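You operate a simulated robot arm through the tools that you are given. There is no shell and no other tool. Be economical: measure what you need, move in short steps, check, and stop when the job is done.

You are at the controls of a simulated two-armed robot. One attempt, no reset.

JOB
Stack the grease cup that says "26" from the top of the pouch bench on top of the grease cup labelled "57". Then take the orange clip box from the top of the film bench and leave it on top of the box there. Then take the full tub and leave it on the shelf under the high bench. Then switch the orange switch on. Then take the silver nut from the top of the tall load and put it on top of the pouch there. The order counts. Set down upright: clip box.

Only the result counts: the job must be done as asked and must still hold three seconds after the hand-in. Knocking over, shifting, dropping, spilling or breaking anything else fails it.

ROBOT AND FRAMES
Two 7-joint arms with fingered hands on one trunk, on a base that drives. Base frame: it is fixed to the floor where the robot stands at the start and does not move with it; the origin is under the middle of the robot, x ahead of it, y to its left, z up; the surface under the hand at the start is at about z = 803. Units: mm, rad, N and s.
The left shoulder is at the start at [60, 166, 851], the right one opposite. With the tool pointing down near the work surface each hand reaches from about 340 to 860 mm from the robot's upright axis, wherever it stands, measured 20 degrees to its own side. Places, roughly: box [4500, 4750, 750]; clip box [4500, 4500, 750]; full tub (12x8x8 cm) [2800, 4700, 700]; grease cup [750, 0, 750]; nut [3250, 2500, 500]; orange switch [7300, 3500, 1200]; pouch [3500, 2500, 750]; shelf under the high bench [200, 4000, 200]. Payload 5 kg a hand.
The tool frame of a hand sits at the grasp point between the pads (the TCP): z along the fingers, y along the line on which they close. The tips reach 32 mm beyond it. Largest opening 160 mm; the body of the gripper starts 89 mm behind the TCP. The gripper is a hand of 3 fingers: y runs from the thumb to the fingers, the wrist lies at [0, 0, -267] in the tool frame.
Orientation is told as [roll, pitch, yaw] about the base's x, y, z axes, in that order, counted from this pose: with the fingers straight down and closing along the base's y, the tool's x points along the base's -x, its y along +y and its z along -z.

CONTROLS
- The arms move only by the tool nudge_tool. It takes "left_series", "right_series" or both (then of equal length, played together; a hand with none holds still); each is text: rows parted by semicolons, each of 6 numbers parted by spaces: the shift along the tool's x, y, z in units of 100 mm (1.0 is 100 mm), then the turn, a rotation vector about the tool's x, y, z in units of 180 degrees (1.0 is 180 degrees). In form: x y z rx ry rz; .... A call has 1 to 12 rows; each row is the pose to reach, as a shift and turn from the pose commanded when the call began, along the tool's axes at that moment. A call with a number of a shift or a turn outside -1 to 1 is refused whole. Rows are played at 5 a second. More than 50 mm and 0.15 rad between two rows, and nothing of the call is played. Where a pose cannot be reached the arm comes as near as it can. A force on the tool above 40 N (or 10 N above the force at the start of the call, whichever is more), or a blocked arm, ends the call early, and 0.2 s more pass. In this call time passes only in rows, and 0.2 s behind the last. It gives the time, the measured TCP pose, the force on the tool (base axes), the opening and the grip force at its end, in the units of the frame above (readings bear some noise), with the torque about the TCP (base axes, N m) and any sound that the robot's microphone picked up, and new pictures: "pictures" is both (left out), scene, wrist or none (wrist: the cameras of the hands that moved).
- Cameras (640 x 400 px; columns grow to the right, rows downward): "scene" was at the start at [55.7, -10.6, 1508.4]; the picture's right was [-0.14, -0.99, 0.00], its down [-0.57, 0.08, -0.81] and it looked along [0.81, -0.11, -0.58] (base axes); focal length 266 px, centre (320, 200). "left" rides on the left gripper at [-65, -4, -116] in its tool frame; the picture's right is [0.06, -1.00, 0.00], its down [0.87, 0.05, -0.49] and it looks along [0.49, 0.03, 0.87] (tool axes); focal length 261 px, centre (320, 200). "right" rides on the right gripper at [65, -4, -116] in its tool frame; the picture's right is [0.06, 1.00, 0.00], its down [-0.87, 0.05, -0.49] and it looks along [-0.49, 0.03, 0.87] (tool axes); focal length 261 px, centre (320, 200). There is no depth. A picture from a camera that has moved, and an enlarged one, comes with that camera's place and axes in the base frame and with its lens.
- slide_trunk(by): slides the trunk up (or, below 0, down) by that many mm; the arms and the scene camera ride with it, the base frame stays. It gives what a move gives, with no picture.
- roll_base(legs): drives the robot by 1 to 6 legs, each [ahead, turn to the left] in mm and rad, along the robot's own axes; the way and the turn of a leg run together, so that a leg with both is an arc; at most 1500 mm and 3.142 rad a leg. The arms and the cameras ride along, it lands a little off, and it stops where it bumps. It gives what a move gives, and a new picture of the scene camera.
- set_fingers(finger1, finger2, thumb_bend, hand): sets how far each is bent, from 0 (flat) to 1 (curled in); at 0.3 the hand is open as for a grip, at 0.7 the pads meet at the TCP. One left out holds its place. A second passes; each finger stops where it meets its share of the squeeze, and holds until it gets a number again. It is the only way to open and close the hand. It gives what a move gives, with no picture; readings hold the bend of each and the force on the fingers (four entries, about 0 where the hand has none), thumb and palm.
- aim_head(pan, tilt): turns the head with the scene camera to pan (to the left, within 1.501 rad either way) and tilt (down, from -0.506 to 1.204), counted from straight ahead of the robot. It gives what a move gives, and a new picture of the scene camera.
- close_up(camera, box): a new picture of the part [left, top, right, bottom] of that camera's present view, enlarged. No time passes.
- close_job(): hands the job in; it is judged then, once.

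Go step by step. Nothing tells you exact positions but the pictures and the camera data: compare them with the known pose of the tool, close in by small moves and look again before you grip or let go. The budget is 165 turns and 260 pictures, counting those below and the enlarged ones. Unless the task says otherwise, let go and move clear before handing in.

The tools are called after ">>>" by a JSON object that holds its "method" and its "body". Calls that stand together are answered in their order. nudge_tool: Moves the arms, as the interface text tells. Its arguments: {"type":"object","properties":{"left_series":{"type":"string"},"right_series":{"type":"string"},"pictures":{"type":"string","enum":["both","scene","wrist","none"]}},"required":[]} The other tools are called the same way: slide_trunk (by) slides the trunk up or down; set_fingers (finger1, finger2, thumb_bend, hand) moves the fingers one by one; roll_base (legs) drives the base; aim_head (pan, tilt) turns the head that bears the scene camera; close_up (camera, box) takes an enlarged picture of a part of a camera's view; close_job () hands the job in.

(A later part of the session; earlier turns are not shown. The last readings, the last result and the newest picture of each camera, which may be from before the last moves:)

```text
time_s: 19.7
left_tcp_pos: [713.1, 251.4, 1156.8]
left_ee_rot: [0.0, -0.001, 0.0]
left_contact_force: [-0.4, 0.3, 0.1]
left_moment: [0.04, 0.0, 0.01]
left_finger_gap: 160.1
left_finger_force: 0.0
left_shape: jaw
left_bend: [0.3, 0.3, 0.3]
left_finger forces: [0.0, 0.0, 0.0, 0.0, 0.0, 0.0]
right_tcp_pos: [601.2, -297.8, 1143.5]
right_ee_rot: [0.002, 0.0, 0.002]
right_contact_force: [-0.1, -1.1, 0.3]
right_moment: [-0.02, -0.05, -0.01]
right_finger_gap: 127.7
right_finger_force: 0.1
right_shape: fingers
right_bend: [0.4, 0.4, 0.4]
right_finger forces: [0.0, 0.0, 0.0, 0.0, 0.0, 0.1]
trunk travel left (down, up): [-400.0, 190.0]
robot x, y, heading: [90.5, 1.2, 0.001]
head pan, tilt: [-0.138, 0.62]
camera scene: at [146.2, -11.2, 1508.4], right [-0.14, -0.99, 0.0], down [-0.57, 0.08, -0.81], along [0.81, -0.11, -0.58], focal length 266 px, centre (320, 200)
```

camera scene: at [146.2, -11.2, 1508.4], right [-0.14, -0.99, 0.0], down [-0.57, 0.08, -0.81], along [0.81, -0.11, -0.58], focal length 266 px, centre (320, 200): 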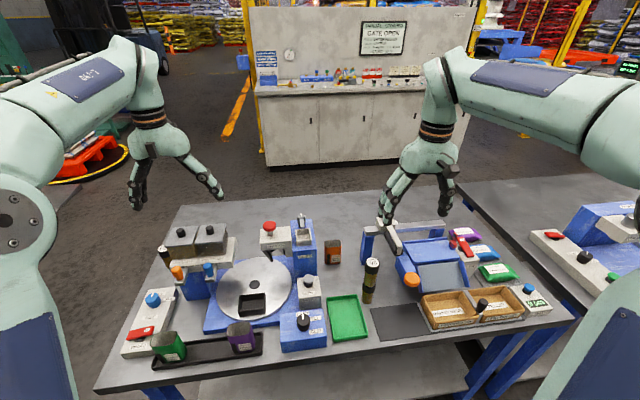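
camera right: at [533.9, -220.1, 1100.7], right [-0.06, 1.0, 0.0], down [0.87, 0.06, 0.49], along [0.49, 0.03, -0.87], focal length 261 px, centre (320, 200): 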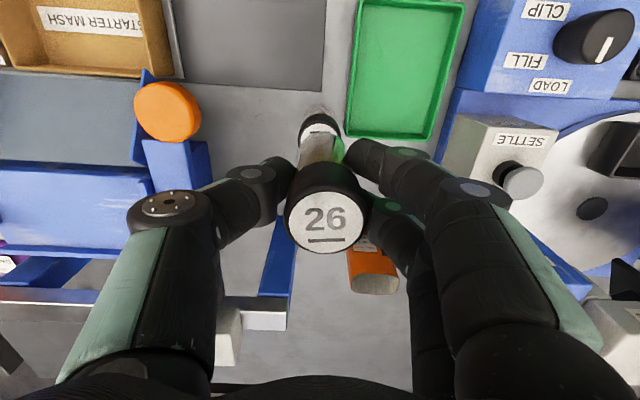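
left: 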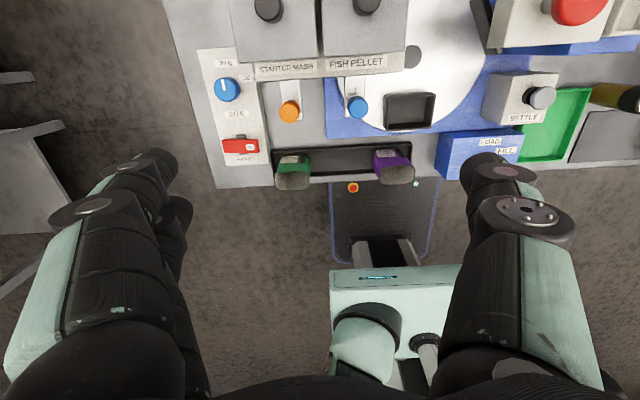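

Stack is done and stable. Next the film bench around (4500, 4500); I back away 400 mm and look left for a clear way.

>>> {"method": "roll_base", "body": {"legs": [[-400, 0]]}}

>>> {"method": "aim_head", "body": {"pan": 0.6, "tilt": 0.25}}

>>> {"method": "aim_head", "body": {"pan": 1.45, "tilt": 0.3}}

```text
time_s: 22.2
left_tcp_pos: [299.4, 256.9, 1156.7]
left_ee_rot: [-0.001, -0.002, 0.012]
left_contact_force: [-1.0, -0.4, 0.7]
left_moment: [0.03, -0.01, -0.01]
left_finger_gap: 159.9
left_finger_force: 0.0
left_shape: jaw
left_bend: [0.3, 0.3, 0.3]
left_finger forces: [0.1, 0.0, 0.1, 0.1, 0.0, 0.1]
right_tcp_pos: [195.2, -293.8, 1144.1]
right_ee_rot: [-0.001, 0.001, 0.014]
right_contact_force: [0.0, -0.1, -0.8]
right_moment: [0.06, 0.0, 0.0]
right_finger_gap: 127.7
right_finger_force: 0.1
right_shape: fingers
right_bend: [0.4, 0.4, 0.4]
right_finger forces: [0.0, 0.0, 0.0, 0.0, 0.1, 0.0]
trunk travel left (down, up): [-400.0, 190.0]
robot x, y, heading: [-320.4, -3.9, 0.017]
head pan, tilt: [-0.138, 0.62]
camera scene: at [-264.8, -12.8, 1508.5], right [-0.12, -0.99, 0.0], down [-0.58, 0.07, -0.81], along [0.81, -0.1, -0.58], focal length 266 px, centre (320, 200)
```

scene: 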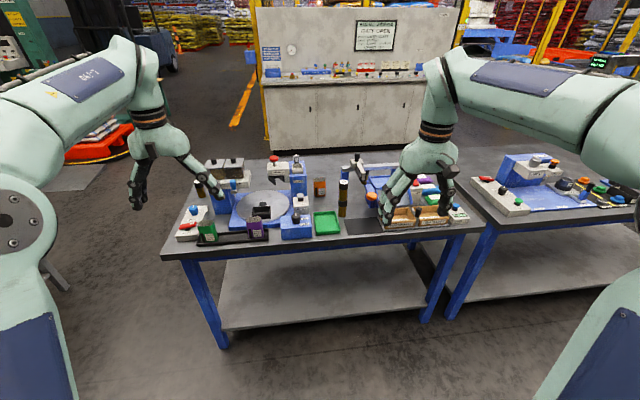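

```text
time_s: 23.3
left_tcp_pos: [298.6, 258.0, 1156.8]
left_ee_rot: [0.0, 0.0, 0.013]
left_contact_force: [-0.6, -0.1, 0.3]
left_moment: [0.03, -0.01, 0.01]
left_finger_gap: 160.0
left_finger_force: 0.1
left_shape: jaw
left_bend: [0.3, 0.3, 0.3]
left_finger forces: [0.0, 0.0, 0.0, 0.0, 0.0, 0.0]
right_tcp_pos: [194.7, -294.7, 1144.2]
right_ee_rot: [-0.001, 0.0, 0.013]
right_contact_force: [0.4, 1.0, 0.2]
right_moment: [-0.02, -0.01, -0.02]
right_finger_gap: 127.7
right_finger_force: 0.1
right_shape: fingers
right_bend: [0.4, 0.4, 0.4]
right_finger forces: [0.1, 0.1, 0.0, 0.1, 0.0, 0.1]
trunk travel left (down, up): [-400.0, 190.0]
robot x, y, heading: [-318.4, -5.1, 0.018]
head pan, tilt: [0.6, 0.25]
camera scene: at [-274.8, 51.9, 1542.2], right [0.58, -0.82, 0.0], down [-0.2, -0.14, -0.97], along [0.79, 0.56, -0.25], focal length 266 px, centre (320, 200)
```

scene: 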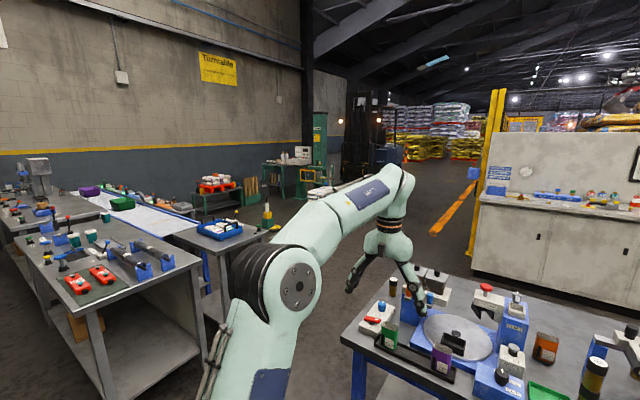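

```text
time_s: 24.5
left_tcp_pos: [300.5, 255.9, 1156.9]
left_ee_rot: [0.001, 0.0, 0.014]
left_contact_force: [-0.5, -0.6, -0.4]
left_moment: [0.01, -0.03, -0.04]
left_finger_gap: 159.9
left_finger_force: 0.0
left_shape: jaw
left_bend: [0.3, 0.3, 0.3]
left_finger forces: [0.0, 0.0, 0.0, 0.0, 0.1, 0.0]
right_tcp_pos: [194.4, -293.4, 1142.5]
right_ee_rot: [0.001, 0.0, 0.013]
right_contact_force: [0.3, -0.7, -0.1]
right_moment: [0.01, 0.0, 0.0]
right_finger_gap: 127.9
right_finger_force: 0.0
right_shape: fingers
right_bend: [0.4, 0.4, 0.4]
right_finger forces: [0.0, 0.0, 0.0, 0.0, 0.0, 0.1]
trunk travel left (down, up): [-400.0, 190.0]
robot x, y, heading: [-320.9, -5.2, 0.018]
head pan, tilt: [1.45, 0.3]
camera scene: at [-341.1, 91.0, 1537.6], right [0.99, -0.11, 0.0], down [-0.03, -0.29, -0.96], along [0.1, 0.95, -0.3], focal length 266 px, centre (320, 200)
```

scene: 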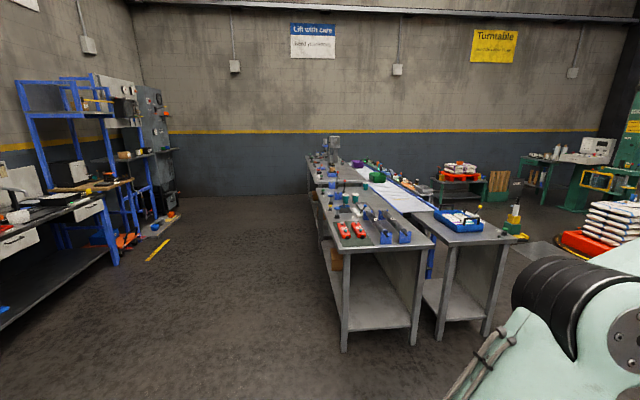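

I can see the bench row on the left from (−34..1036, 1500+), the turntable with sacks near (3400, 2500), and the film bench beyond near (4500, 4500). I drive through the corridor between pouch bench and bench row to about (1500, 1000) and look again.

>>> {"method": "roll_base", "body": {"legs": [[0, 1.23], [1007, 0], [0, -1.2], [1400, 0]]}}

>>> {"method": "aim_head", "body": {"pan": 0.7, "tilt": 0.25}}

>>> {"method": "aim_head", "body": {"pan": 0.0, "tilt": 0.25}}

```text
time_s: 42.5
left_tcp_pos: [1991.3, 1306.3, 1156.4]
left_ee_rot: [0.0, 0.001, 0.068]
left_contact_force: [0.2, 0.6, -0.2]
left_moment: [-0.04, 0.01, -0.03]
left_finger_gap: 159.8
left_finger_force: 0.0
left_shape: jaw
left_bend: [0.3, 0.3, 0.3]
left_finger forces: [0.1, 0.1, 0.0, 0.0, 0.0, 0.0]
right_tcp_pos: [1917.5, 752.3, 1144.3]
right_ee_rot: [0.001, -0.001, 0.071]
right_contact_force: [0.4, -0.8, -0.4]
right_moment: [-0.01, 0.02, 0.01]
right_finger_gap: 127.9
right_finger_force: 0.0
right_shape: fingers
right_bend: [0.4, 0.4, 0.4]
right_finger forces: [0.0, 0.0, 0.0, 0.1, 0.0, 0.0]
trunk travel left (down, up): [-400.0, 190.0]
robot x, y, heading: [1386.7, 1017.0, 0.073]
head pan, tilt: [1.45, 0.3]
camera scene: at [1360.7, 1105.8, 1537.6], right [1.0, -0.05, 0.0], down [-0.02, -0.3, -0.96], along [0.05, 0.95, -0.3], focal length 266 px, centre (320, 200)
```

scene: 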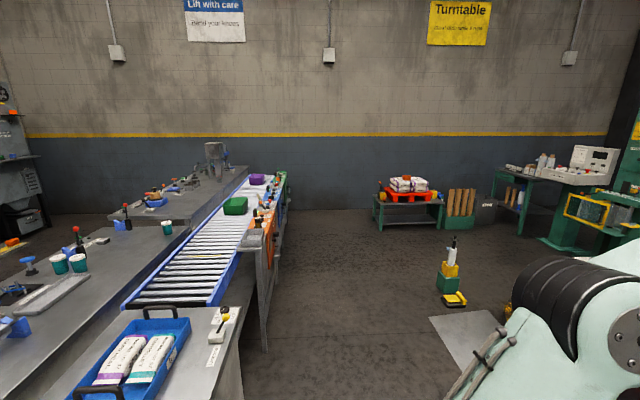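

```text
time_s: 43.6
left_tcp_pos: [1991.6, 1306.4, 1156.9]
left_ee_rot: [0.0, 0.001, 0.07]
left_contact_force: [-0.5, 0.0, 0.8]
left_moment: [-0.02, -0.01, 0.01]
left_finger_gap: 159.7
left_finger_force: 0.1
left_shape: jaw
left_bend: [0.3, 0.3, 0.3]
left_finger forces: [0.0, 0.1, 0.0, 0.0, 0.1, 0.1]
right_tcp_pos: [1917.1, 752.0, 1143.7]
right_ee_rot: [-0.001, -0.001, 0.069]
right_contact_force: [0.3, 0.4, -0.8]
right_moment: [0.02, 0.0, 0.03]
right_finger_gap: 127.8
right_finger_force: 0.0
right_shape: fingers
right_bend: [0.4, 0.4, 0.4]
right_finger forces: [0.0, 0.0, 0.1, 0.0, 0.0, 0.0]
trunk travel left (down, up): [-400.0, 190.0]
robot x, y, heading: [1385.6, 1013.5, 0.072]
head pan, tilt: [0.7, 0.25]
camera scene: at [1422.8, 1077.6, 1542.3], right [0.7, -0.72, 0.0], down [-0.18, -0.17, -0.97], along [0.7, 0.67, -0.25], focal length 266 px, centre (320, 200)
```

scene: 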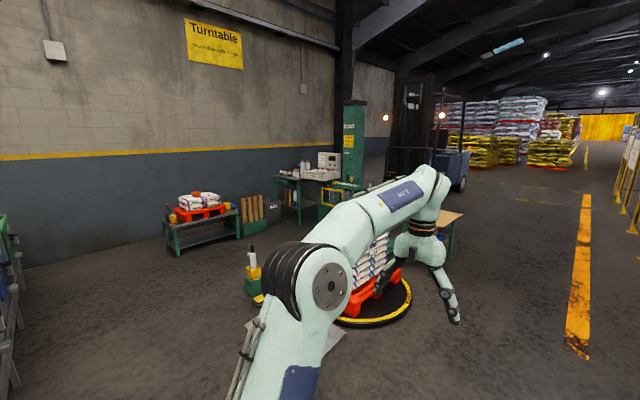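

```text
time_s: 44.7
left_tcp_pos: [1991.4, 1306.7, 1156.8]
left_ee_rot: [0.0, 0.001, 0.069]
left_contact_force: [-0.7, -0.1, -0.6]
left_moment: [-0.03, -0.03, 0.0]
left_finger_gap: 159.9
left_finger_force: 0.1
left_shape: jaw
left_bend: [0.3, 0.3, 0.3]
left_finger forces: [0.1, 0.1, 0.0, 0.0, 0.0, 0.0]
right_tcp_pos: [1916.8, 751.2, 1144.8]
right_ee_rot: [0.0, 0.0, 0.069]
right_contact_force: [1.1, 0.2, -0.1]
right_moment: [-0.01, 0.0, 0.0]
right_finger_gap: 127.5
right_finger_force: 0.1
right_shape: fingers
right_bend: [0.4, 0.4, 0.4]
right_finger forces: [0.0, 0.0, 0.1, 0.0, 0.0, 0.1]
trunk travel left (down, up): [-400.0, 190.0]
robot x, y, heading: [1387.7, 1013.3, 0.071]
head pan, tilt: [0.0, 0.25]
camera scene: at [1448.9, 1019.2, 1542.3], right [0.07, -1.0, 0.0], down [-0.25, -0.02, -0.97], along [0.97, 0.07, -0.25], focal length 266 px, centre (320, 200)
```

scene: 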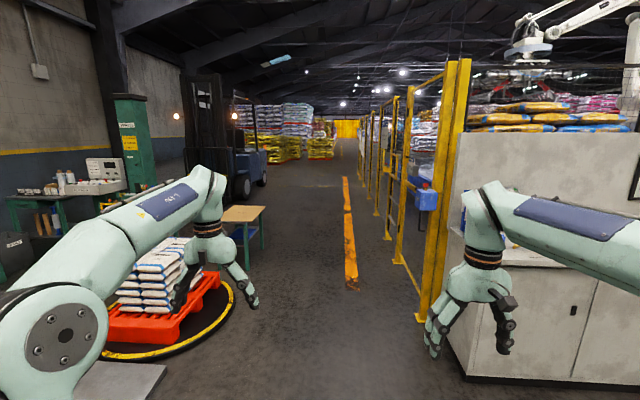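

Left of the turntable is open floor. I go around that side to about (1850, 2400) and look toward the tub and film benches.

>>> {"method": "roll_base", "body": {"legs": [[0, 1.177], [1450, 0]]}}

>>> {"method": "aim_head", "body": {"pan": -0.7, "tilt": 0.3}}

```text
time_s: 54.8
left_tcp_pos: [1888.4, 3031.9, 1156.2]
left_ee_rot: [-0.001, 0.0, 1.197]
left_contact_force: [0.1, -0.4, 0.0]
left_moment: [-0.01, -0.02, 0.02]
left_finger_gap: 160.0
left_finger_force: 0.0
left_shape: jaw
left_bend: [0.3, 0.3, 0.3]
left_finger forces: [0.0, 0.1, 0.0, 0.1, 0.0, 0.0]
right_tcp_pos: [2358.7, 2726.3, 1144.0]
right_ee_rot: [0.001, 0.0, 1.196]
right_contact_force: [0.2, 0.6, 0.0]
right_moment: [0.0, 0.0, 0.01]
right_finger_gap: 127.6
right_finger_force: 0.0
right_shape: fingers
right_bend: [0.4, 0.4, 0.4]
right_finger forces: [0.0, 0.0, 0.1, 0.0, 0.1, 0.0]
trunk travel left (down, up): [-400.0, 190.0]
robot x, y, heading: [1898.5, 2358.6, 1.2]
head pan, tilt: [0.0, 0.25]
camera scene: at [1917.1, 2420.3, 1542.3], right [0.93, -0.36, 0.0], down [-0.09, -0.23, -0.97], along [0.35, 0.9, -0.25], focal length 266 px, centre (320, 200)
```

scene: 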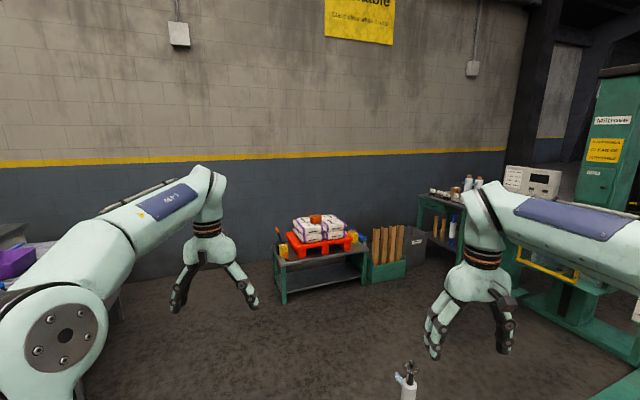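

```text
time_s: 55.9
left_tcp_pos: [1888.6, 3031.3, 1156.5]
left_ee_rot: [0.0, 0.001, 1.197]
left_contact_force: [0.9, 0.3, 0.7]
left_moment: [-0.01, 0.01, 0.02]
left_finger_gap: 159.9
left_finger_force: 0.0
left_shape: jaw
left_bend: [0.3, 0.3, 0.3]
left_finger forces: [0.1, 0.0, 0.1, 0.0, 0.1, 0.1]
right_tcp_pos: [2358.0, 2727.0, 1144.0]
right_ee_rot: [0.0, -0.001, 1.197]
right_contact_force: [-0.5, 0.1, 0.0]
right_moment: [-0.02, 0.0, -0.01]
right_finger_gap: 127.9
right_finger_force: 0.1
right_shape: fingers
right_bend: [0.4, 0.4, 0.4]
right_finger forces: [0.1, 0.1, 0.0, 0.0, 0.0, 0.0]
trunk travel left (down, up): [-400.0, 190.0]
robot x, y, heading: [1891.7, 2358.7, 1.198]
head pan, tilt: [-0.7, 0.3]
camera scene: at [1964.9, 2377.8, 1537.6], right [0.48, -0.88, 0.0], down [-0.26, -0.14, -0.96], along [0.84, 0.46, -0.3], focal length 266 px, centre (320, 200)
```

scene: 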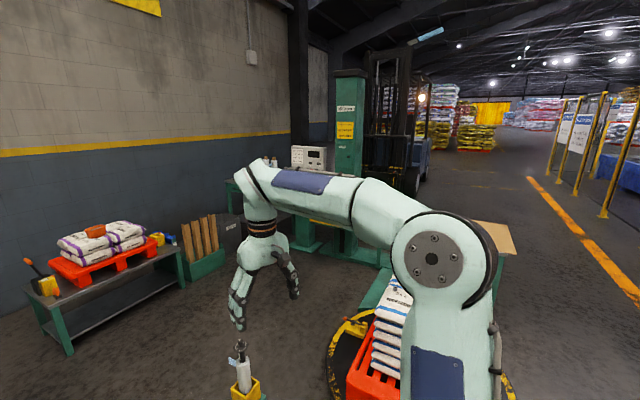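

The film bench stands behind the wooden-post rack, reachable from the west side; the wrapper mast blocks the south. I'll go north to y≈3600 then east.

>>> {"method": "roll_base", "body": {"legs": [[0, 0.373], [1230, 0], [0, -1.45], [800, 0]]}}

>>> {"method": "aim_head", "body": {"pan": 0.2, "tilt": 0.35}}

```text
time_s: 71.0
left_tcp_pos: [3316.2, 4008.3, 1157.9]
left_ee_rot: [0.0, 0.0, 0.094]
left_contact_force: [-0.7, 0.2, -0.4]
left_moment: [-0.04, 0.03, 0.0]
left_finger_gap: 160.0
left_finger_force: 0.0
left_shape: jaw
left_bend: [0.3, 0.3, 0.3]
left_finger forces: [0.1, 0.0, 0.0, 0.0, 0.0, 0.2]
right_tcp_pos: [3254.9, 3451.4, 1143.2]
right_ee_rot: [0.0, 0.002, 0.096]
right_contact_force: [-0.1, -0.7, 0.4]
right_moment: [-0.04, -0.02, 0.01]
right_finger_gap: 127.7
right_finger_force: 0.2
right_shape: fingers
right_bend: [0.4, 0.4, 0.4]
right_finger forces: [0.1, 0.0, 0.1, 0.0, 0.0, 0.0]
trunk travel left (down, up): [-400.0, 190.0]
robot x, y, heading: [2716.9, 3699.9, 0.095]
head pan, tilt: [-0.7, 0.3]
camera scene: at [2764.7, 3645.5, 1537.5], right [-0.57, -0.82, 0.0], down [-0.24, 0.17, -0.96], along [0.79, -0.54, -0.3], focal length 266 px, centre (320, 200)
```

scene: 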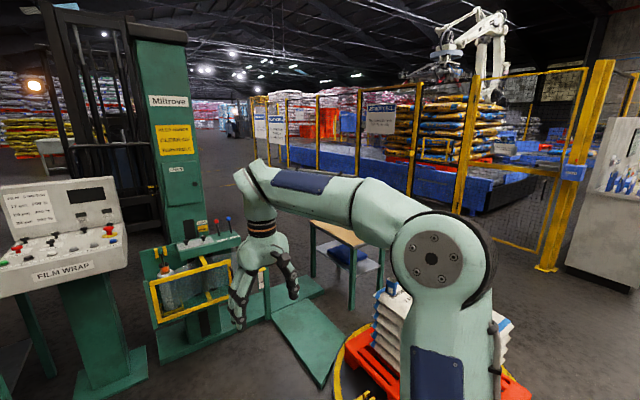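

```text
time_s: 72.2
left_tcp_pos: [3316.2, 4007.6, 1157.2]
left_ee_rot: [-0.001, 0.0, 0.094]
left_contact_force: [-0.3, -0.1, 0.0]
left_moment: [-0.01, -0.02, 0.02]
left_finger_gap: 159.8
left_finger_force: 0.0
left_shape: jaw
left_bend: [0.3, 0.3, 0.3]
left_finger forces: [0.0, 0.1, 0.0, 0.0, 0.0, 0.0]
right_tcp_pos: [3255.2, 3451.0, 1143.1]
right_ee_rot: [0.001, -0.001, 0.093]
right_contact_force: [-0.5, 0.5, 0.3]
right_moment: [0.0, 0.0, -0.04]
right_finger_gap: 128.0
right_finger_force: 0.0
right_shape: fingers
right_bend: [0.4, 0.4, 0.4]
right_finger forces: [0.0, 0.0, 0.0, 0.0, 0.0, 0.0]
trunk travel left (down, up): [-400.0, 190.0]
robot x, y, heading: [2722.5, 3702.8, 0.091]
head pan, tilt: [0.201, 0.351]
camera scene: at [2776.6, 3725.6, 1532.8], right [0.29, -0.96, 0.0], down [-0.33, -0.1, -0.94], along [0.9, 0.27, -0.34], focal length 266 px, centre (320, 200)
```

scene: 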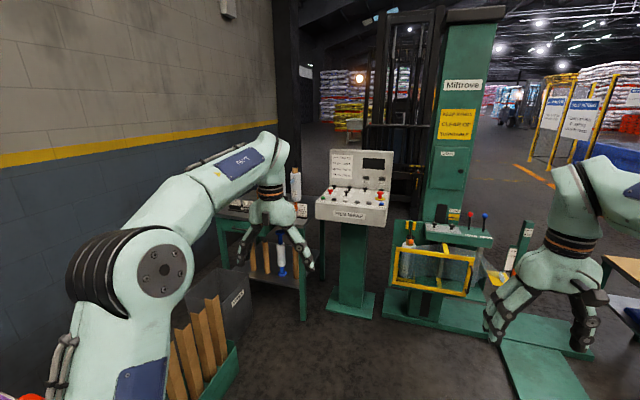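

The film bench faces west with its front at x≈4300; the wrap control panel is just right of it. I'll use the left hand there, so first I tuck the right arm back.

>>> {"method": "nudge_tool", "body": {"right_series": "0.3 -0.3 0 0 0 0; 0.6 -0.6 0 0 0 0; 0.8 -0.8 0 0 0 0; 1.0 -1.0 0 0 0 0", "pictures": "none"}}

>>> {"method": "nudge_tool", "body": {"right_series": "0.4 -0.15 0 0 0 0; 0.8 -0.3 0 0 0 0; 1.0 -0.4 0 0 0 0", "pictures": "none"}}

>>> {"method": "nudge_tool", "body": {"right_series": "0.4 0 0 0 0 0; 0.8 0 0 0 0 0; 1.0 0 0 0 0 0", "pictures": "scene"}}

```text
time_s: 73.2
left_tcp_pos: [3314.5, 4008.1, 1157.0]
left_ee_rot: [-0.001, 0.0, 0.094]
left_contact_force: [-0.4, -0.2, 0.3]
left_moment: [0.01, 0.01, -0.03]
left_finger_gap: 160.0
left_finger_force: 0.0
left_shape: jaw
left_bend: [0.3, 0.3, 0.3]
left_finger forces: [0.0, 0.1, 0.0, 0.1, 0.1, 0.1]
right_tcp_pos: [3165.1, 3342.7, 1142.3]
right_ee_rot: [0.0, 0.0, 0.094]
right_contact_force: [-0.3, 0.2, -0.1]
right_moment: [0.03, 0.0, 0.03]
right_finger_gap: 127.9
right_finger_force: 0.0
right_shape: fingers
right_bend: [0.4, 0.4, 0.4]
right_finger forces: [0.0, 0.1, 0.0, 0.0, 0.0, 0.0]
trunk travel left (down, up): [-400.0, 190.0]
robot x, y, heading: [2715.7, 3700.2, 0.098]
head pan, tilt: [0.201, 0.351]
```

```text
time_s: 74.0
left_tcp_pos: [3315.3, 4008.8, 1156.3]
left_ee_rot: [0.001, 0.0, 0.092]
left_contact_force: [0.2, 0.5, 1.0]
left_moment: [0.02, -0.02, 0.01]
left_finger_gap: 160.1
left_finger_force: 0.0
left_shape: jaw
left_bend: [0.3, 0.3, 0.3]
left_finger forces: [0.0, 0.0, 0.0, 0.0, 0.0, 0.0]
right_tcp_pos: [3069.5, 3291.6, 1144.4]
right_ee_rot: [0.001, 0.001, 0.094]
right_contact_force: [0.1, 0.5, -0.3]
right_moment: [0.0, -0.01, -0.01]
right_finger_gap: 128.0
right_finger_force: 0.0
right_shape: fingers
right_bend: [0.4, 0.4, 0.4]
right_finger forces: [0.0, 0.0, 0.0, 0.0, 0.1, 0.0]
trunk travel left (down, up): [-400.0, 190.0]
robot x, y, heading: [2717.4, 3696.5, 0.092]
head pan, tilt: [0.201, 0.351]
```

```text
time_s: 74.8
left_tcp_pos: [3314.9, 4008.0, 1156.9]
left_ee_rot: [-0.001, 0.001, 0.095]
left_contact_force: [-0.3, 0.6, 0.2]
left_moment: [0.01, 0.0, -0.04]
left_finger_gap: 159.9
left_finger_force: 0.0
left_shape: jaw
left_bend: [0.3, 0.3, 0.3]
left_finger forces: [0.1, 0.0, 0.1, 0.0, 0.0, 0.1]
right_tcp_pos: [2968.4, 3284.9, 1141.9]
right_ee_rot: [0.002, 0.0, 0.094]
right_contact_force: [0.5, -0.4, -1.0]
right_moment: [0.0, -0.02, 0.01]
right_finger_gap: 128.0
right_finger_force: 0.0
right_shape: fingers
right_bend: [0.4, 0.4, 0.4]
right_finger forces: [0.0, 0.0, 0.0, 0.0, 0.0, 0.0]
trunk travel left (down, up): [-400.0, 190.0]
robot x, y, heading: [2720.9, 3701.5, 0.098]
head pan, tilt: [0.201, 0.351]
camera scene: at [2776.3, 3725.6, 1532.9], right [0.29, -0.96, 0.0], down [-0.33, -0.1, -0.94], along [0.9, 0.27, -0.34], focal length 266 px, centre (320, 200)
```

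scene: 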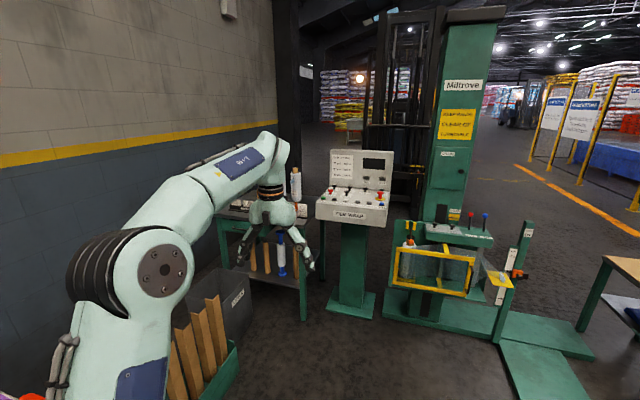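

Now pull the left hand in and up a little, then drive closer to the film bench.

>>> {"method": "nudge_tool", "body": {"left_series": "0.4 0 -0.2 0 0 0; 0.8 0 -0.4 0 0 0; 1.0 0 -0.6 0 0 0", "pictures": "none"}}

>>> {"method": "roll_base", "body": {"legs": [[0, 0.355], [900, 0], [0, -0.2]]}}

>>> {"method": "aim_head", "body": {"pan": 0.2, "tilt": 0.45}}

```text
time_s: 75.6
left_tcp_pos: [3215.7, 3998.7, 1220.3]
left_ee_rot: [0.0, 0.002, 0.094]
left_contact_force: [-0.2, -0.4, -0.3]
left_moment: [-0.04, -0.01, -0.03]
left_finger_gap: 159.9
left_finger_force: 0.1
left_shape: jaw
left_bend: [0.3, 0.3, 0.3]
left_finger forces: [0.0, 0.1, 0.1, 0.0, 0.0, 0.0]
right_tcp_pos: [2969.9, 3284.9, 1142.0]
right_ee_rot: [0.0, -0.001, 0.093]
right_contact_force: [-0.2, 1.0, 0.2]
right_moment: [-0.02, 0.03, 0.01]
right_finger_gap: 127.9
right_finger_force: 0.1
right_shape: fingers
right_bend: [0.4, 0.4, 0.4]
right_finger forces: [0.0, 0.1, 0.1, 0.0, 0.0, 0.1]
trunk travel left (down, up): [-400.0, 190.0]
robot x, y, heading: [2716.4, 3702.1, 0.093]
head pan, tilt: [0.201, 0.351]
```

```text
time_s: 82.4
left_tcp_pos: [4009.7, 4446.1, 1218.9]
left_ee_rot: [0.0, 0.001, 0.217]
left_contact_force: [-0.1, -0.4, -0.1]
left_moment: [0.02, 0.01, 0.01]
left_finger_gap: 160.0
left_finger_force: 0.1
left_shape: jaw
left_bend: [0.3, 0.3, 0.3]
left_finger forces: [0.0, 0.1, 0.0, 0.0, 0.1, 0.0]
right_tcp_pos: [3851.8, 3708.4, 1142.4]
right_ee_rot: [0.0, 0.001, 0.215]
right_contact_force: [-0.4, -0.8, -0.5]
right_moment: [0.0, 0.04, 0.0]
right_finger_gap: 127.9
right_finger_force: 0.1
right_shape: fingers
right_bend: [0.4, 0.4, 0.4]
right_finger forces: [0.1, 0.0, 0.0, 0.0, 0.0, 0.1]
trunk travel left (down, up): [-400.0, 190.0]
robot x, y, heading: [3553.5, 4087.9, 0.21]
head pan, tilt: [0.201, 0.351]
camera scene: at [3606.8, 4121.5, 1532.8], right [0.4, -0.91, 0.0], down [-0.31, -0.14, -0.94], along [0.86, 0.38, -0.34], focal length 266 px, centre (320, 200)
```

scene: 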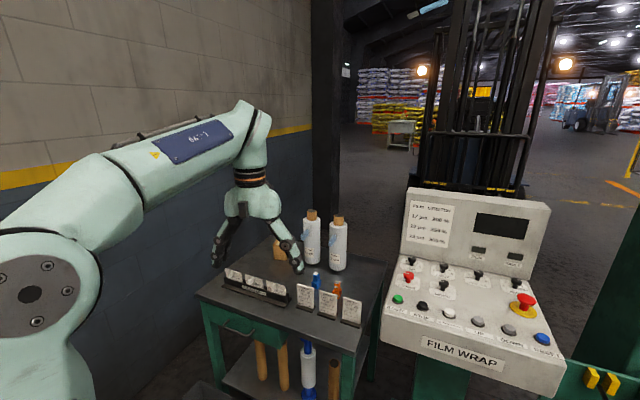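

```text
time_s: 83.0
left_tcp_pos: [4009.2, 4446.8, 1218.6]
left_ee_rot: [0.0, 0.0, 0.216]
left_contact_force: [0.5, -0.1, -0.1]
left_moment: [-0.01, 0.03, 0.01]
left_finger_gap: 159.8
left_finger_force: 0.1
left_shape: jaw
left_bend: [0.3, 0.3, 0.3]
left_finger forces: [0.0, 0.0, 0.0, 0.0, 0.0, 0.0]
right_tcp_pos: [3851.4, 3708.4, 1142.0]
right_ee_rot: [0.0, -0.001, 0.215]
right_contact_force: [-0.3, 0.0, -0.1]
right_moment: [0.02, 0.0, -0.01]
right_finger_gap: 127.8
right_finger_force: 0.1
right_shape: fingers
right_bend: [0.4, 0.4, 0.4]
right_finger forces: [0.0, 0.1, 0.1, 0.0, 0.1, 0.0]
trunk travel left (down, up): [-400.0, 190.0]
robot x, y, heading: [3548.4, 4088.9, 0.217]
head pan, tilt: [0.201, 0.45]
camera scene: at [3605.6, 4121.8, 1523.7], right [0.4, -0.91, 0.0], down [-0.4, -0.18, -0.9], along [0.82, 0.36, -0.43], focal length 266 px, centre (320, 200)
```

scene: 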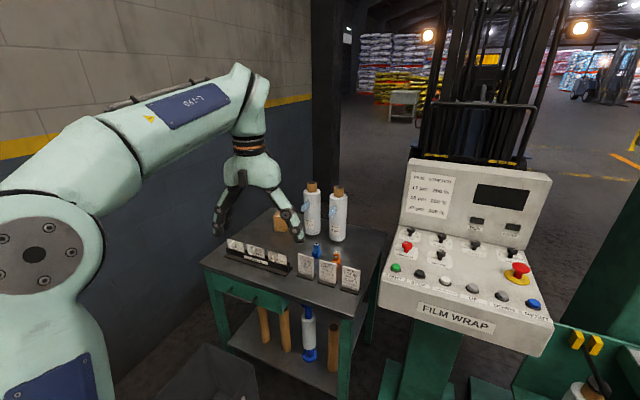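

The film bench is ahead. I enlarge it to find the orange clip box and the box.

>>> {"method": "close_up", "body": {"camera": "scene", "box": [190, 170, 400, 320]}}

>>> {"method": "close_up", "body": {"camera": "left", "box": [0, 0, 640, 400]}}

```text
2.67 times, centred on (295, 245) of scene
camera zoom: at [3605.6, 4121.8, 1523.7], right [0.4, -0.91, 0.0], down [-0.4, -0.18, -0.9], along [0.82, 0.36, -0.43], focal length 708 px, centre (387, 80)
```

zoom: 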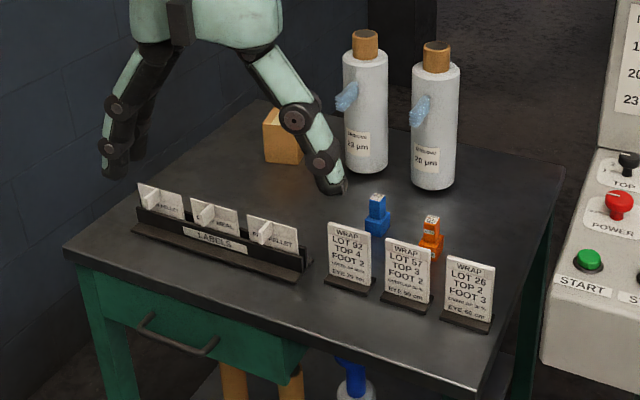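

```text
1.00 times, centred on (320, 200) of left (not enlarged: the box is as wide or as high as the picture)
camera zoom: at [4073.7, 4456.7, 1335.5], right [0.15, -0.99, 0.0], down [-0.86, -0.13, 0.49], along [-0.49, -0.07, -0.87], focal length 261 px, centre (320, 200)
```

zoom: 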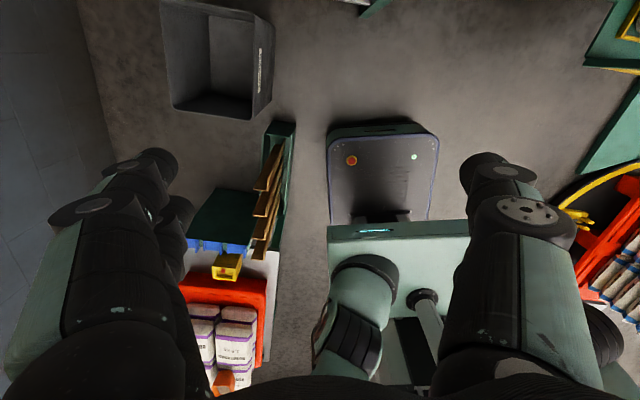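

The orange clip box stands behind the "LOT 57" card at roughly (4480, 4430); the tan box is at about (4600, 4780). I drive closer.

>>> {"method": "roll_base", "body": {"legs": [[0, 0.19], [350, 0], [0, -0.28]]}}

>>> {"method": "close_up", "body": {"camera": "left", "box": [0, 0, 640, 400]}}

```text
time_s: 87.0
left_tcp_pos: [4358.1, 4541.2, 1218.6]
left_ee_rot: [0.0, 0.0, 0.129]
left_contact_force: [-0.4, -1.0, 0.3]
left_moment: [0.02, -0.02, -0.05]
left_finger_gap: 159.9
left_finger_force: 0.1
left_shape: jaw
left_bend: [0.3, 0.3, 0.3]
left_finger forces: [0.0, 0.0, 0.1, 0.0, 0.0, 0.0]
right_tcp_pos: [4136.1, 3818.9, 1141.6]
right_ee_rot: [0.0, 0.0, 0.127]
right_contact_force: [-0.7, 0.1, -0.5]
right_moment: [0.05, 0.0, -0.01]
right_finger_gap: 127.9
right_finger_force: 0.0
right_shape: fingers
right_bend: [0.4, 0.4, 0.4]
right_finger forces: [0.0, 0.0, 0.0, 0.0, 0.0, 0.0]
trunk travel left (down, up): [-400.0, 190.0]
robot x, y, heading: [3872.4, 4226.1, 0.127]
head pan, tilt: [0.201, 0.45]
camera scene: at [3927.4, 4253.6, 1523.6], right [0.32, -0.95, 0.0], down [-0.41, -0.14, -0.9], along [0.85, 0.29, -0.44], focal length 266 px, centre (320, 200)
```

scene: 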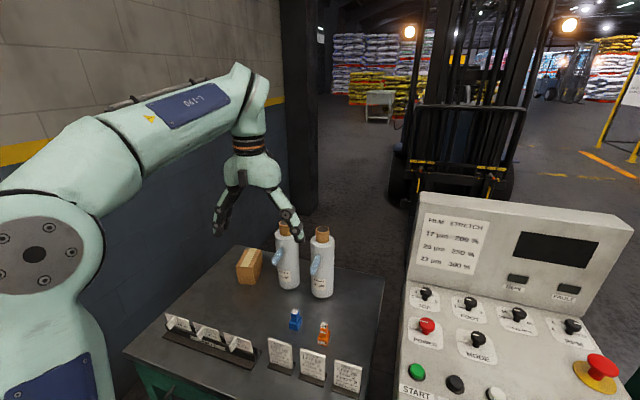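

```text
1.00 times, centred on (320, 200) of left (not enlarged: the box is as wide or as high as the picture)
camera zoom: at [4423.7, 4545.6, 1335.6], right [0.06, -1.0, 0.0], down [-0.87, -0.06, 0.49], along [-0.49, -0.03, -0.87], focal length 261 px, centre (320, 200)
```

zoom: 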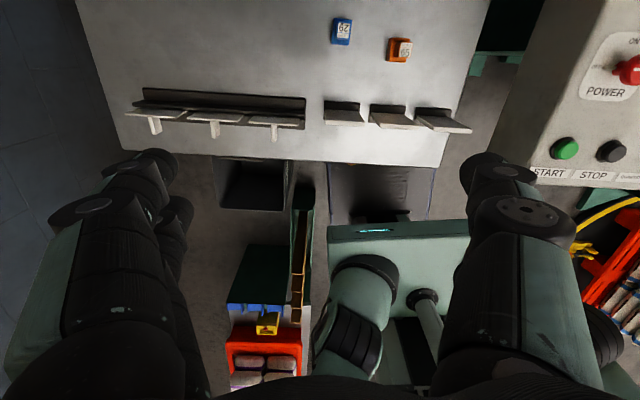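

Clip box top is about (4438, 4419, 852), bench top about z 778. I zoom in on the clip box and the box.

>>> {"method": "close_up", "body": {"camera": "scene", "box": [220, 220, 380, 400]}}

>>> {"method": "close_up", "body": {"camera": "left", "box": [310, 0, 470, 100]}}

>>> {"method": "slide_trunk", "body": {"by": 150}}

```text
2.22 times, centred on (300, 310) of scene
camera zoom: at [3927.4, 4253.6, 1523.6], right [0.32, -0.95, 0.0], down [-0.41, -0.14, -0.9], along [0.85, 0.29, -0.44], focal length 590 px, centre (364, -44)
```

zoom: 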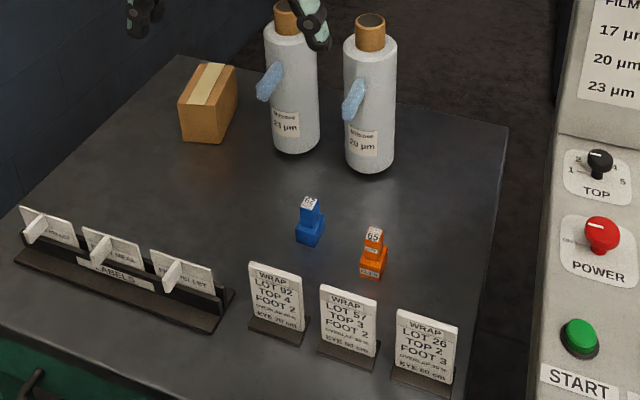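

```text
4.00 times, centred on (390, 50) of left
camera zoom: at [4423.7, 4545.6, 1335.6], right [0.06, -1.0, 0.0], down [-0.87, -0.06, 0.49], along [-0.49, -0.03, -0.87], focal length 1043 px, centre (40, 800)
```

zoom: 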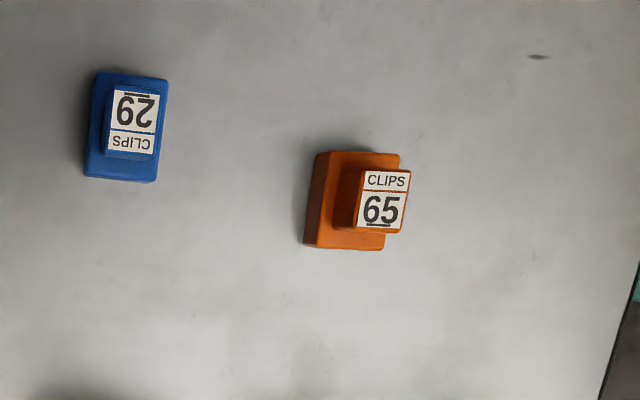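

```text
time_s: 88.8
left_tcp_pos: [4358.9, 4540.8, 1369.0]
left_ee_rot: [0.002, 0.002, 0.128]
left_contact_force: [-0.4, 0.3, 0.4]
left_moment: [0.01, 0.02, 0.01]
left_finger_gap: 159.8
left_finger_force: 0.0
left_shape: jaw
left_bend: [0.3, 0.3, 0.3]
left_finger forces: [0.0, 0.1, 0.1, 0.0, 0.0, 0.0]
right_tcp_pos: [4137.0, 3819.7, 1292.2]
right_ee_rot: [0.001, 0.0, 0.126]
right_contact_force: [0.3, 0.4, -0.2]
right_moment: [0.02, -0.02, 0.01]
right_finger_gap: 128.2
right_finger_force: 0.1
right_shape: fingers
right_bend: [0.4, 0.4, 0.4]
right_finger forces: [0.0, 0.0, 0.1, 0.1, 0.0, 0.0]
trunk travel left (down, up): [-550.0, 40.0]
robot x, y, heading: [3870.2, 4227.0, 0.127]
head pan, tilt: [0.201, 0.45]
```

Clip box base is about 33×40 mm with a narrower top, aligned with the bench. I pre-shape the left hand and move above it, turning to align.

>>> {"method": "set_fingers", "body": {"hand": "left", "finger1": 0.5, "finger2": 0.5, "thumb_bend": 0.5}}

>>> {"method": "nudge_tool", "body": {"left_series": "-0.16 -0.25 0.25 0 0 0; -0.32 -0.5 0.5 0 0 0; -0.48 -0.75 0.75 0 0 0; -0.63 -1.0 1.0 0 0 0", "pictures": "none"}}

>>> {"method": "nudge_tool", "body": {"left_series": "0 -0.1 0.3 0 0 0.01; 0 -0.2 0.6 0 0 0.025; 0 -0.31 1.0 0 0 0.038", "pictures": "none"}}

>>> {"method": "nudge_tool", "body": {"left_series": "0 0 0.4 0 0 0; 0 0 0.8 0 0 0; 0 0 1.0 0 0 0", "pictures": "wrist"}}

```text
time_s: 89.8
left_tcp_pos: [4358.3, 4541.0, 1369.2]
left_ee_rot: [-0.001, 0.002, 0.128]
left_contact_force: [0.3, -0.3, 0.1]
left_moment: [0.0, -0.01, 0.04]
left_finger_gap: 88.2
left_finger_force: 0.1
left_shape: fingers
left_bend: [0.5, 0.5, 0.5]
left_finger forces: [0.0, 0.0, 0.0, 0.0, 0.0, 0.0]
right_tcp_pos: [4137.0, 3819.3, 1292.2]
right_ee_rot: [0.001, 0.002, 0.127]
right_contact_force: [-0.7, -0.4, 1.3]
right_moment: [0.04, 0.01, 0.01]
right_finger_gap: 127.9
right_finger_force: 0.2
right_shape: fingers
right_bend: [0.4, 0.4, 0.4]
right_finger forces: [0.0, 0.0, 0.1, 0.0, 0.0, 0.1]
trunk travel left (down, up): [-550.0, 40.0]
robot x, y, heading: [3871.1, 4224.9, 0.127]
head pan, tilt: [0.201, 0.45]
```

```text
time_s: 90.8
left_tcp_pos: [4436.0, 4448.2, 1268.8]
left_ee_rot: [0.0, 0.003, 0.127]
left_contact_force: [0.5, -0.2, -1.3]
left_moment: [0.03, 0.0, -0.02]
left_finger_gap: 87.7
left_finger_force: 0.1
left_shape: fingers
left_bend: [0.5, 0.5, 0.5]
left_finger forces: [0.0, 0.0, 0.0, 0.0, 0.0, 0.1]
right_tcp_pos: [4136.4, 3819.7, 1291.5]
right_ee_rot: [0.0, -0.001, 0.125]
right_contact_force: [0.9, 0.0, -0.1]
right_moment: [0.0, 0.0, -0.03]
right_finger_gap: 128.1
right_finger_force: 0.0
right_shape: fingers
right_bend: [0.4, 0.4, 0.4]
right_finger forces: [0.0, 0.0, 0.1, 0.0, 0.0, 0.1]
trunk travel left (down, up): [-550.0, 40.0]
robot x, y, heading: [3872.4, 4226.7, 0.124]
head pan, tilt: [0.201, 0.45]
```

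```text
time_s: 91.5
left_tcp_pos: [4439.1, 4418.9, 1170.1]
left_ee_rot: [0.0, 0.002, 0.008]
left_contact_force: [-0.2, -0.1, -0.7]
left_moment: [0.0, 0.05, 0.01]
left_finger_gap: 87.8
left_finger_force: 0.0
left_shape: fingers
left_bend: [0.5, 0.5, 0.5]
left_finger forces: [0.0, 0.0, 0.0, 0.0, 0.0, 0.0]
right_tcp_pos: [4136.7, 3819.8, 1291.1]
right_ee_rot: [-0.001, -0.001, 0.127]
right_contact_force: [0.3, -0.1, 0.4]
right_moment: [0.0, 0.03, 0.02]
right_finger_gap: 127.8
right_finger_force: 0.1
right_shape: fingers
right_bend: [0.4, 0.4, 0.4]
right_finger forces: [0.0, 0.0, 0.0, 0.0, 0.0, 0.1]
trunk travel left (down, up): [-550.0, 40.0]
robot x, y, heading: [3870.3, 4226.5, 0.128]
head pan, tilt: [0.201, 0.45]
```

```text
time_s: 92.3
left_tcp_pos: [4437.3, 4421.9, 1068.9]
left_ee_rot: [0.0, 0.0, 0.007]
left_contact_force: [-0.4, -0.3, 0.3]
left_moment: [0.04, 0.03, -0.02]
left_finger_gap: 87.6
left_finger_force: 0.0
left_shape: fingers
left_bend: [0.5, 0.5, 0.5]
left_finger forces: [0.1, 0.0, 0.1, 0.0, 0.1, 0.0]
right_tcp_pos: [4137.1, 3820.7, 1291.5]
right_ee_rot: [0.0, -0.001, 0.129]
right_contact_force: [0.9, 0.0, -0.4]
right_moment: [-0.02, -0.03, 0.02]
right_finger_gap: 128.0
right_finger_force: 0.0
right_shape: fingers
right_bend: [0.4, 0.4, 0.4]
right_finger forces: [0.0, 0.0, 0.1, 0.0, 0.0, 0.0]
trunk travel left (down, up): [-550.0, 40.0]
robot x, y, heading: [3877.1, 4227.3, 0.123]
head pan, tilt: [0.201, 0.45]
camera left: at [4503.2, 4418.7, 1185.8], right [-0.05, -1.0, 0.0], down [-0.87, 0.05, 0.49], along [-0.49, 0.03, -0.87], focal length 261 px, centre (320, 200)
```

left: 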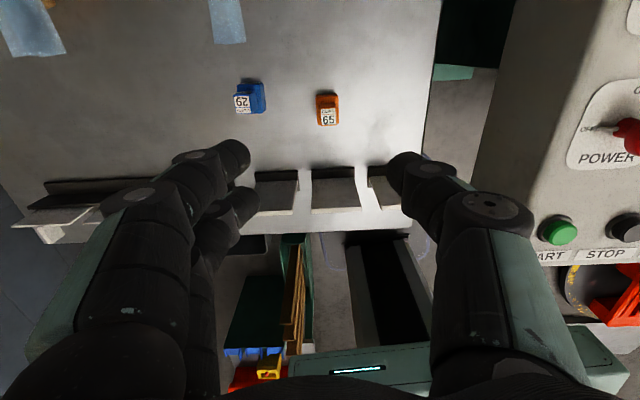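

Clip box top is at (4435, 4415). Lower to z≈940 and look again.

>>> {"method": "nudge_tool", "body": {"left_series": "0.01 -0.03 0.4 0 0 0; 0.02 -0.05 0.8 0 0 0; 0.02 -0.05 1.0 0 0 0", "pictures": "none"}}

>>> {"method": "nudge_tool", "body": {"left_series": "0 0 0.4 0 0 0", "pictures": "both"}}

>>> {"method": "close_up", "body": {"camera": "left", "box": [220, 80, 420, 205]}}

```text
time_s: 93.2
left_tcp_pos: [4437.7, 4416.3, 967.9]
left_ee_rot: [0.001, 0.0, 0.006]
left_contact_force: [-0.5, 0.3, 0.5]
left_moment: [0.0, -0.02, 0.0]
left_finger_gap: 87.7
left_finger_force: 0.1
left_shape: fingers
left_bend: [0.5, 0.5, 0.5]
left_finger forces: [0.0, 0.1, 0.0, 0.0, 0.1, 0.1]
right_tcp_pos: [4136.7, 3821.3, 1292.0]
right_ee_rot: [0.0, -0.002, 0.126]
right_contact_force: [-0.6, -0.1, -0.1]
right_moment: [0.03, -0.01, 0.0]
right_finger_gap: 127.9
right_finger_force: 0.0
right_shape: fingers
right_bend: [0.4, 0.4, 0.4]
right_finger forces: [0.0, 0.0, 0.1, 0.0, 0.0, 0.0]
trunk travel left (down, up): [-550.0, 40.0]
robot x, y, heading: [3870.5, 4227.7, 0.134]
head pan, tilt: [0.201, 0.45]
```

```text
time_s: 93.5
left_tcp_pos: [4440.2, 4415.2, 927.6]
left_ee_rot: [0.002, 0.003, 0.008]
left_contact_force: [0.9, 0.0, -1.0]
left_moment: [-0.02, 0.05, -0.03]
left_finger_gap: 87.6
left_finger_force: 0.0
left_shape: fingers
left_bend: [0.5, 0.5, 0.5]
left_finger forces: [0.0, 0.0, 0.1, 0.1, 0.0, 0.0]
right_tcp_pos: [4137.2, 3820.2, 1292.6]
right_ee_rot: [0.0, 0.001, 0.127]
right_contact_force: [0.9, 0.2, 0.4]
right_moment: [0.0, -0.01, 0.0]
right_finger_gap: 127.9
right_finger_force: 0.1
right_shape: fingers
right_bend: [0.4, 0.4, 0.4]
right_finger forces: [0.1, 0.0, 0.0, 0.1, 0.1, 0.0]
trunk travel left (down, up): [-550.0, 40.0]
robot x, y, heading: [3870.7, 4226.6, 0.127]
head pan, tilt: [0.201, 0.45]
camera scene: at [3929.1, 4253.7, 1673.6], right [0.32, -0.95, 0.0], down [-0.41, -0.14, -0.9], along [0.85, 0.29, -0.44], focal length 266 px, centre (320, 200)
camera left: at [4505.7, 4412.4, 1044.1], right [-0.05, -1.0, 0.0], down [-0.87, 0.05, 0.49], along [-0.49, 0.03, -0.87], focal length 261 px, centre (320, 200)
```

scene: 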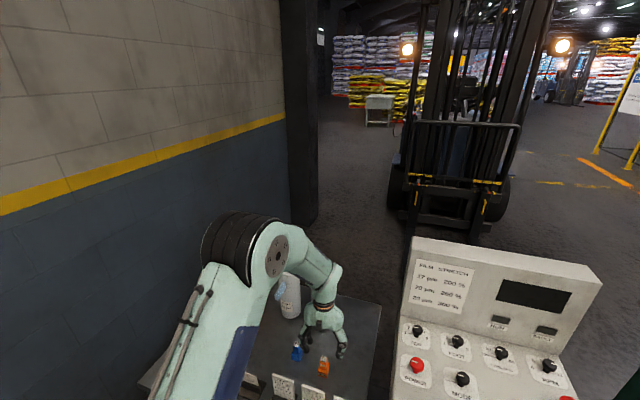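
left: 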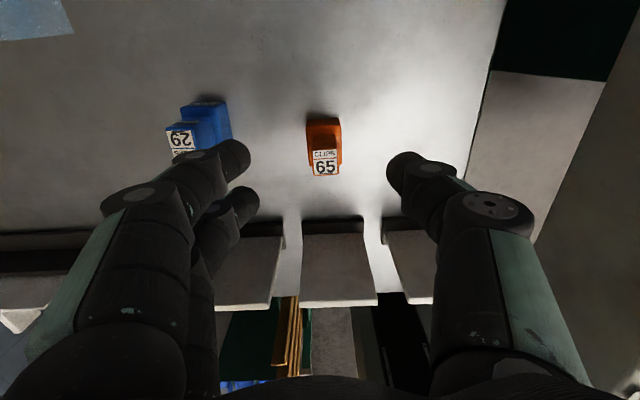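

```text
3.20 times, centred on (320, 142) of left
camera zoom: at [4505.7, 4412.4, 1044.1], right [-0.05, -1.0, 0.0], down [-0.87, 0.05, 0.49], along [-0.49, 0.03, -0.87], focal length 834 px, centre (320, 384)
```

zoom: 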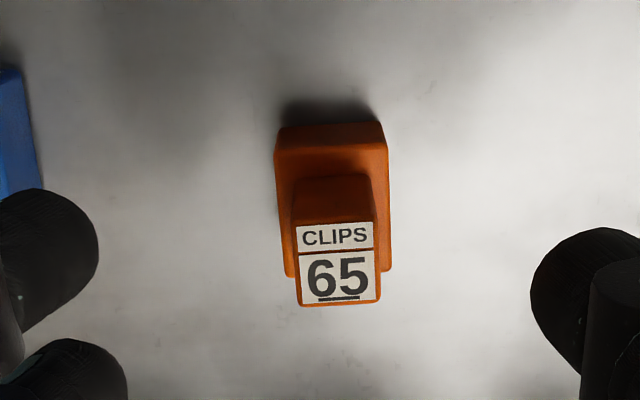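

Triangulating, bench top is more like z 800 and clip top 865, at (4437, 4413). I lower to z≈842, watching force.

>>> {"method": "nudge_tool", "body": {"left_series": "0.02 -0.02 0.4 0 0 0; 0.02 -0.02 0.7 0 0 0; 0.02 -0.02 0.85 0 0 0", "pictures": "wrist"}}

>>> {"method": "close_up", "body": {"camera": "scene", "box": [270, 320, 370, 400]}}

```text
time_s: 94.3
left_tcp_pos: [4434.3, 4412.6, 842.5]
left_ee_rot: [0.002, 0.001, 0.007]
left_contact_force: [-0.2, 0.4, 0.3]
left_moment: [-0.02, -0.02, 0.0]
left_finger_gap: 87.7
left_finger_force: 0.1
left_shape: fingers
left_bend: [0.5, 0.5, 0.5]
left_finger forces: [0.0, 0.0, 0.0, 0.1, 0.1, 0.0]
right_tcp_pos: [4136.9, 3820.5, 1291.2]
right_ee_rot: [0.001, 0.0, 0.127]
right_contact_force: [-0.5, 0.3, 0.0]
right_moment: [-0.01, 0.01, 0.01]
right_finger_gap: 127.8
right_finger_force: 0.2
right_shape: fingers
right_bend: [0.4, 0.4, 0.4]
right_finger forces: [0.0, 0.0, 0.0, 0.1, 0.0, 0.0]
trunk travel left (down, up): [-550.0, 40.0]
robot x, y, heading: [3868.3, 4226.2, 0.129]
head pan, tilt: [0.201, 0.45]
camera left: at [4499.2, 4408.4, 958.6], right [-0.06, -1.0, 0.0], down [-0.87, 0.05, 0.49], along [-0.49, 0.03, -0.87], focal length 261 px, centre (320, 200)
```

left: 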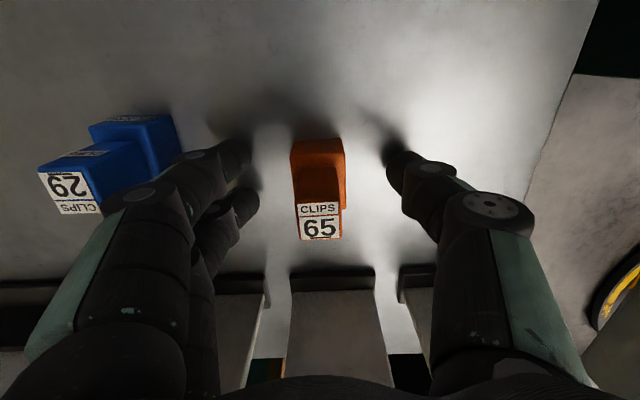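

```text
5.00 times, centred on (320, 360) of scene
camera zoom: at [3928.0, 4253.7, 1673.6], right [0.32, -0.95, 0.0], down [-0.41, -0.14, -0.9], along [0.85, 0.29, -0.44], focal length 1328 px, centre (320, -600)
```

zoom: 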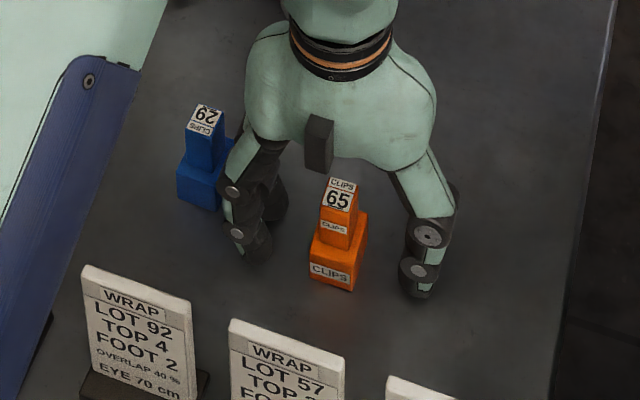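

Fingertips are just above the bench on both sides of the clip box. Close gently.

>>> {"method": "set_fingers", "body": {"hand": "left", "finger1": 0.66, "finger2": 0.66, "thumb_bend": 0.66}}

>>> {"method": "close_up", "body": {"camera": "left", "box": [220, 100, 420, 260]}}

>>> {"method": "close_up", "body": {"camera": "scene", "box": [270, 320, 370, 400]}}

```text
time_s: 95.3
left_tcp_pos: [4434.3, 4412.2, 842.8]
left_ee_rot: [-0.001, 0.001, 0.007]
left_contact_force: [-0.2, 0.6, -0.2]
left_moment: [-0.02, 0.02, -0.04]
left_finger_gap: 36.2
left_finger_force: 5.5
left_shape: fingers
left_bend: [0.63, 0.63, 0.64]
left_finger forces: [2.7, 2.7, 0.1, 0.0, 5.3, 0.0]
right_tcp_pos: [4136.5, 3820.8, 1292.2]
right_ee_rot: [0.001, 0.0, 0.127]
right_contact_force: [-0.4, 0.5, 0.4]
right_moment: [-0.04, -0.02, 0.01]
right_finger_gap: 128.0
right_finger_force: 0.0
right_shape: fingers
right_bend: [0.4, 0.4, 0.4]
right_finger forces: [0.1, 0.1, 0.0, 0.0, 0.1, 0.0]
trunk travel left (down, up): [-550.0, 40.0]
robot x, y, heading: [3866.8, 4225.6, 0.129]
head pan, tilt: [0.201, 0.45]
```

```text
2.50 times, centred on (320, 180) of left
camera zoom: at [4499.0, 4408.5, 959.2], right [-0.06, -1.0, 0.0], down [-0.87, 0.05, 0.49], along [-0.49, 0.03, -0.87], focal length 652 px, centre (320, 250)
```

zoom: 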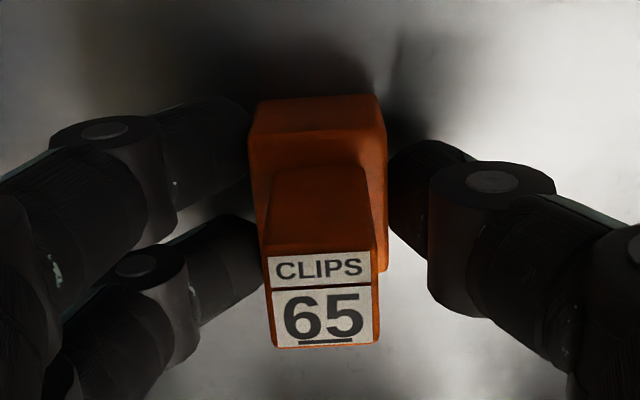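

```text
5.00 times, centred on (320, 360) of scene
camera zoom: at [3927.6, 4254.1, 1673.6], right [0.32, -0.95, 0.0], down [-0.41, -0.14, -0.9], along [0.85, 0.29, -0.44], focal length 1328 px, centre (320, -600)
```

zoom: 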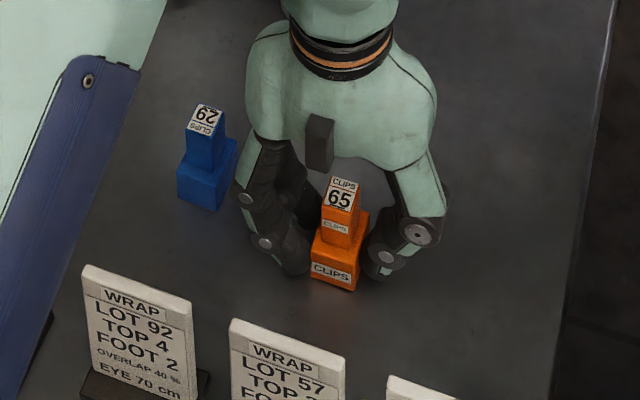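

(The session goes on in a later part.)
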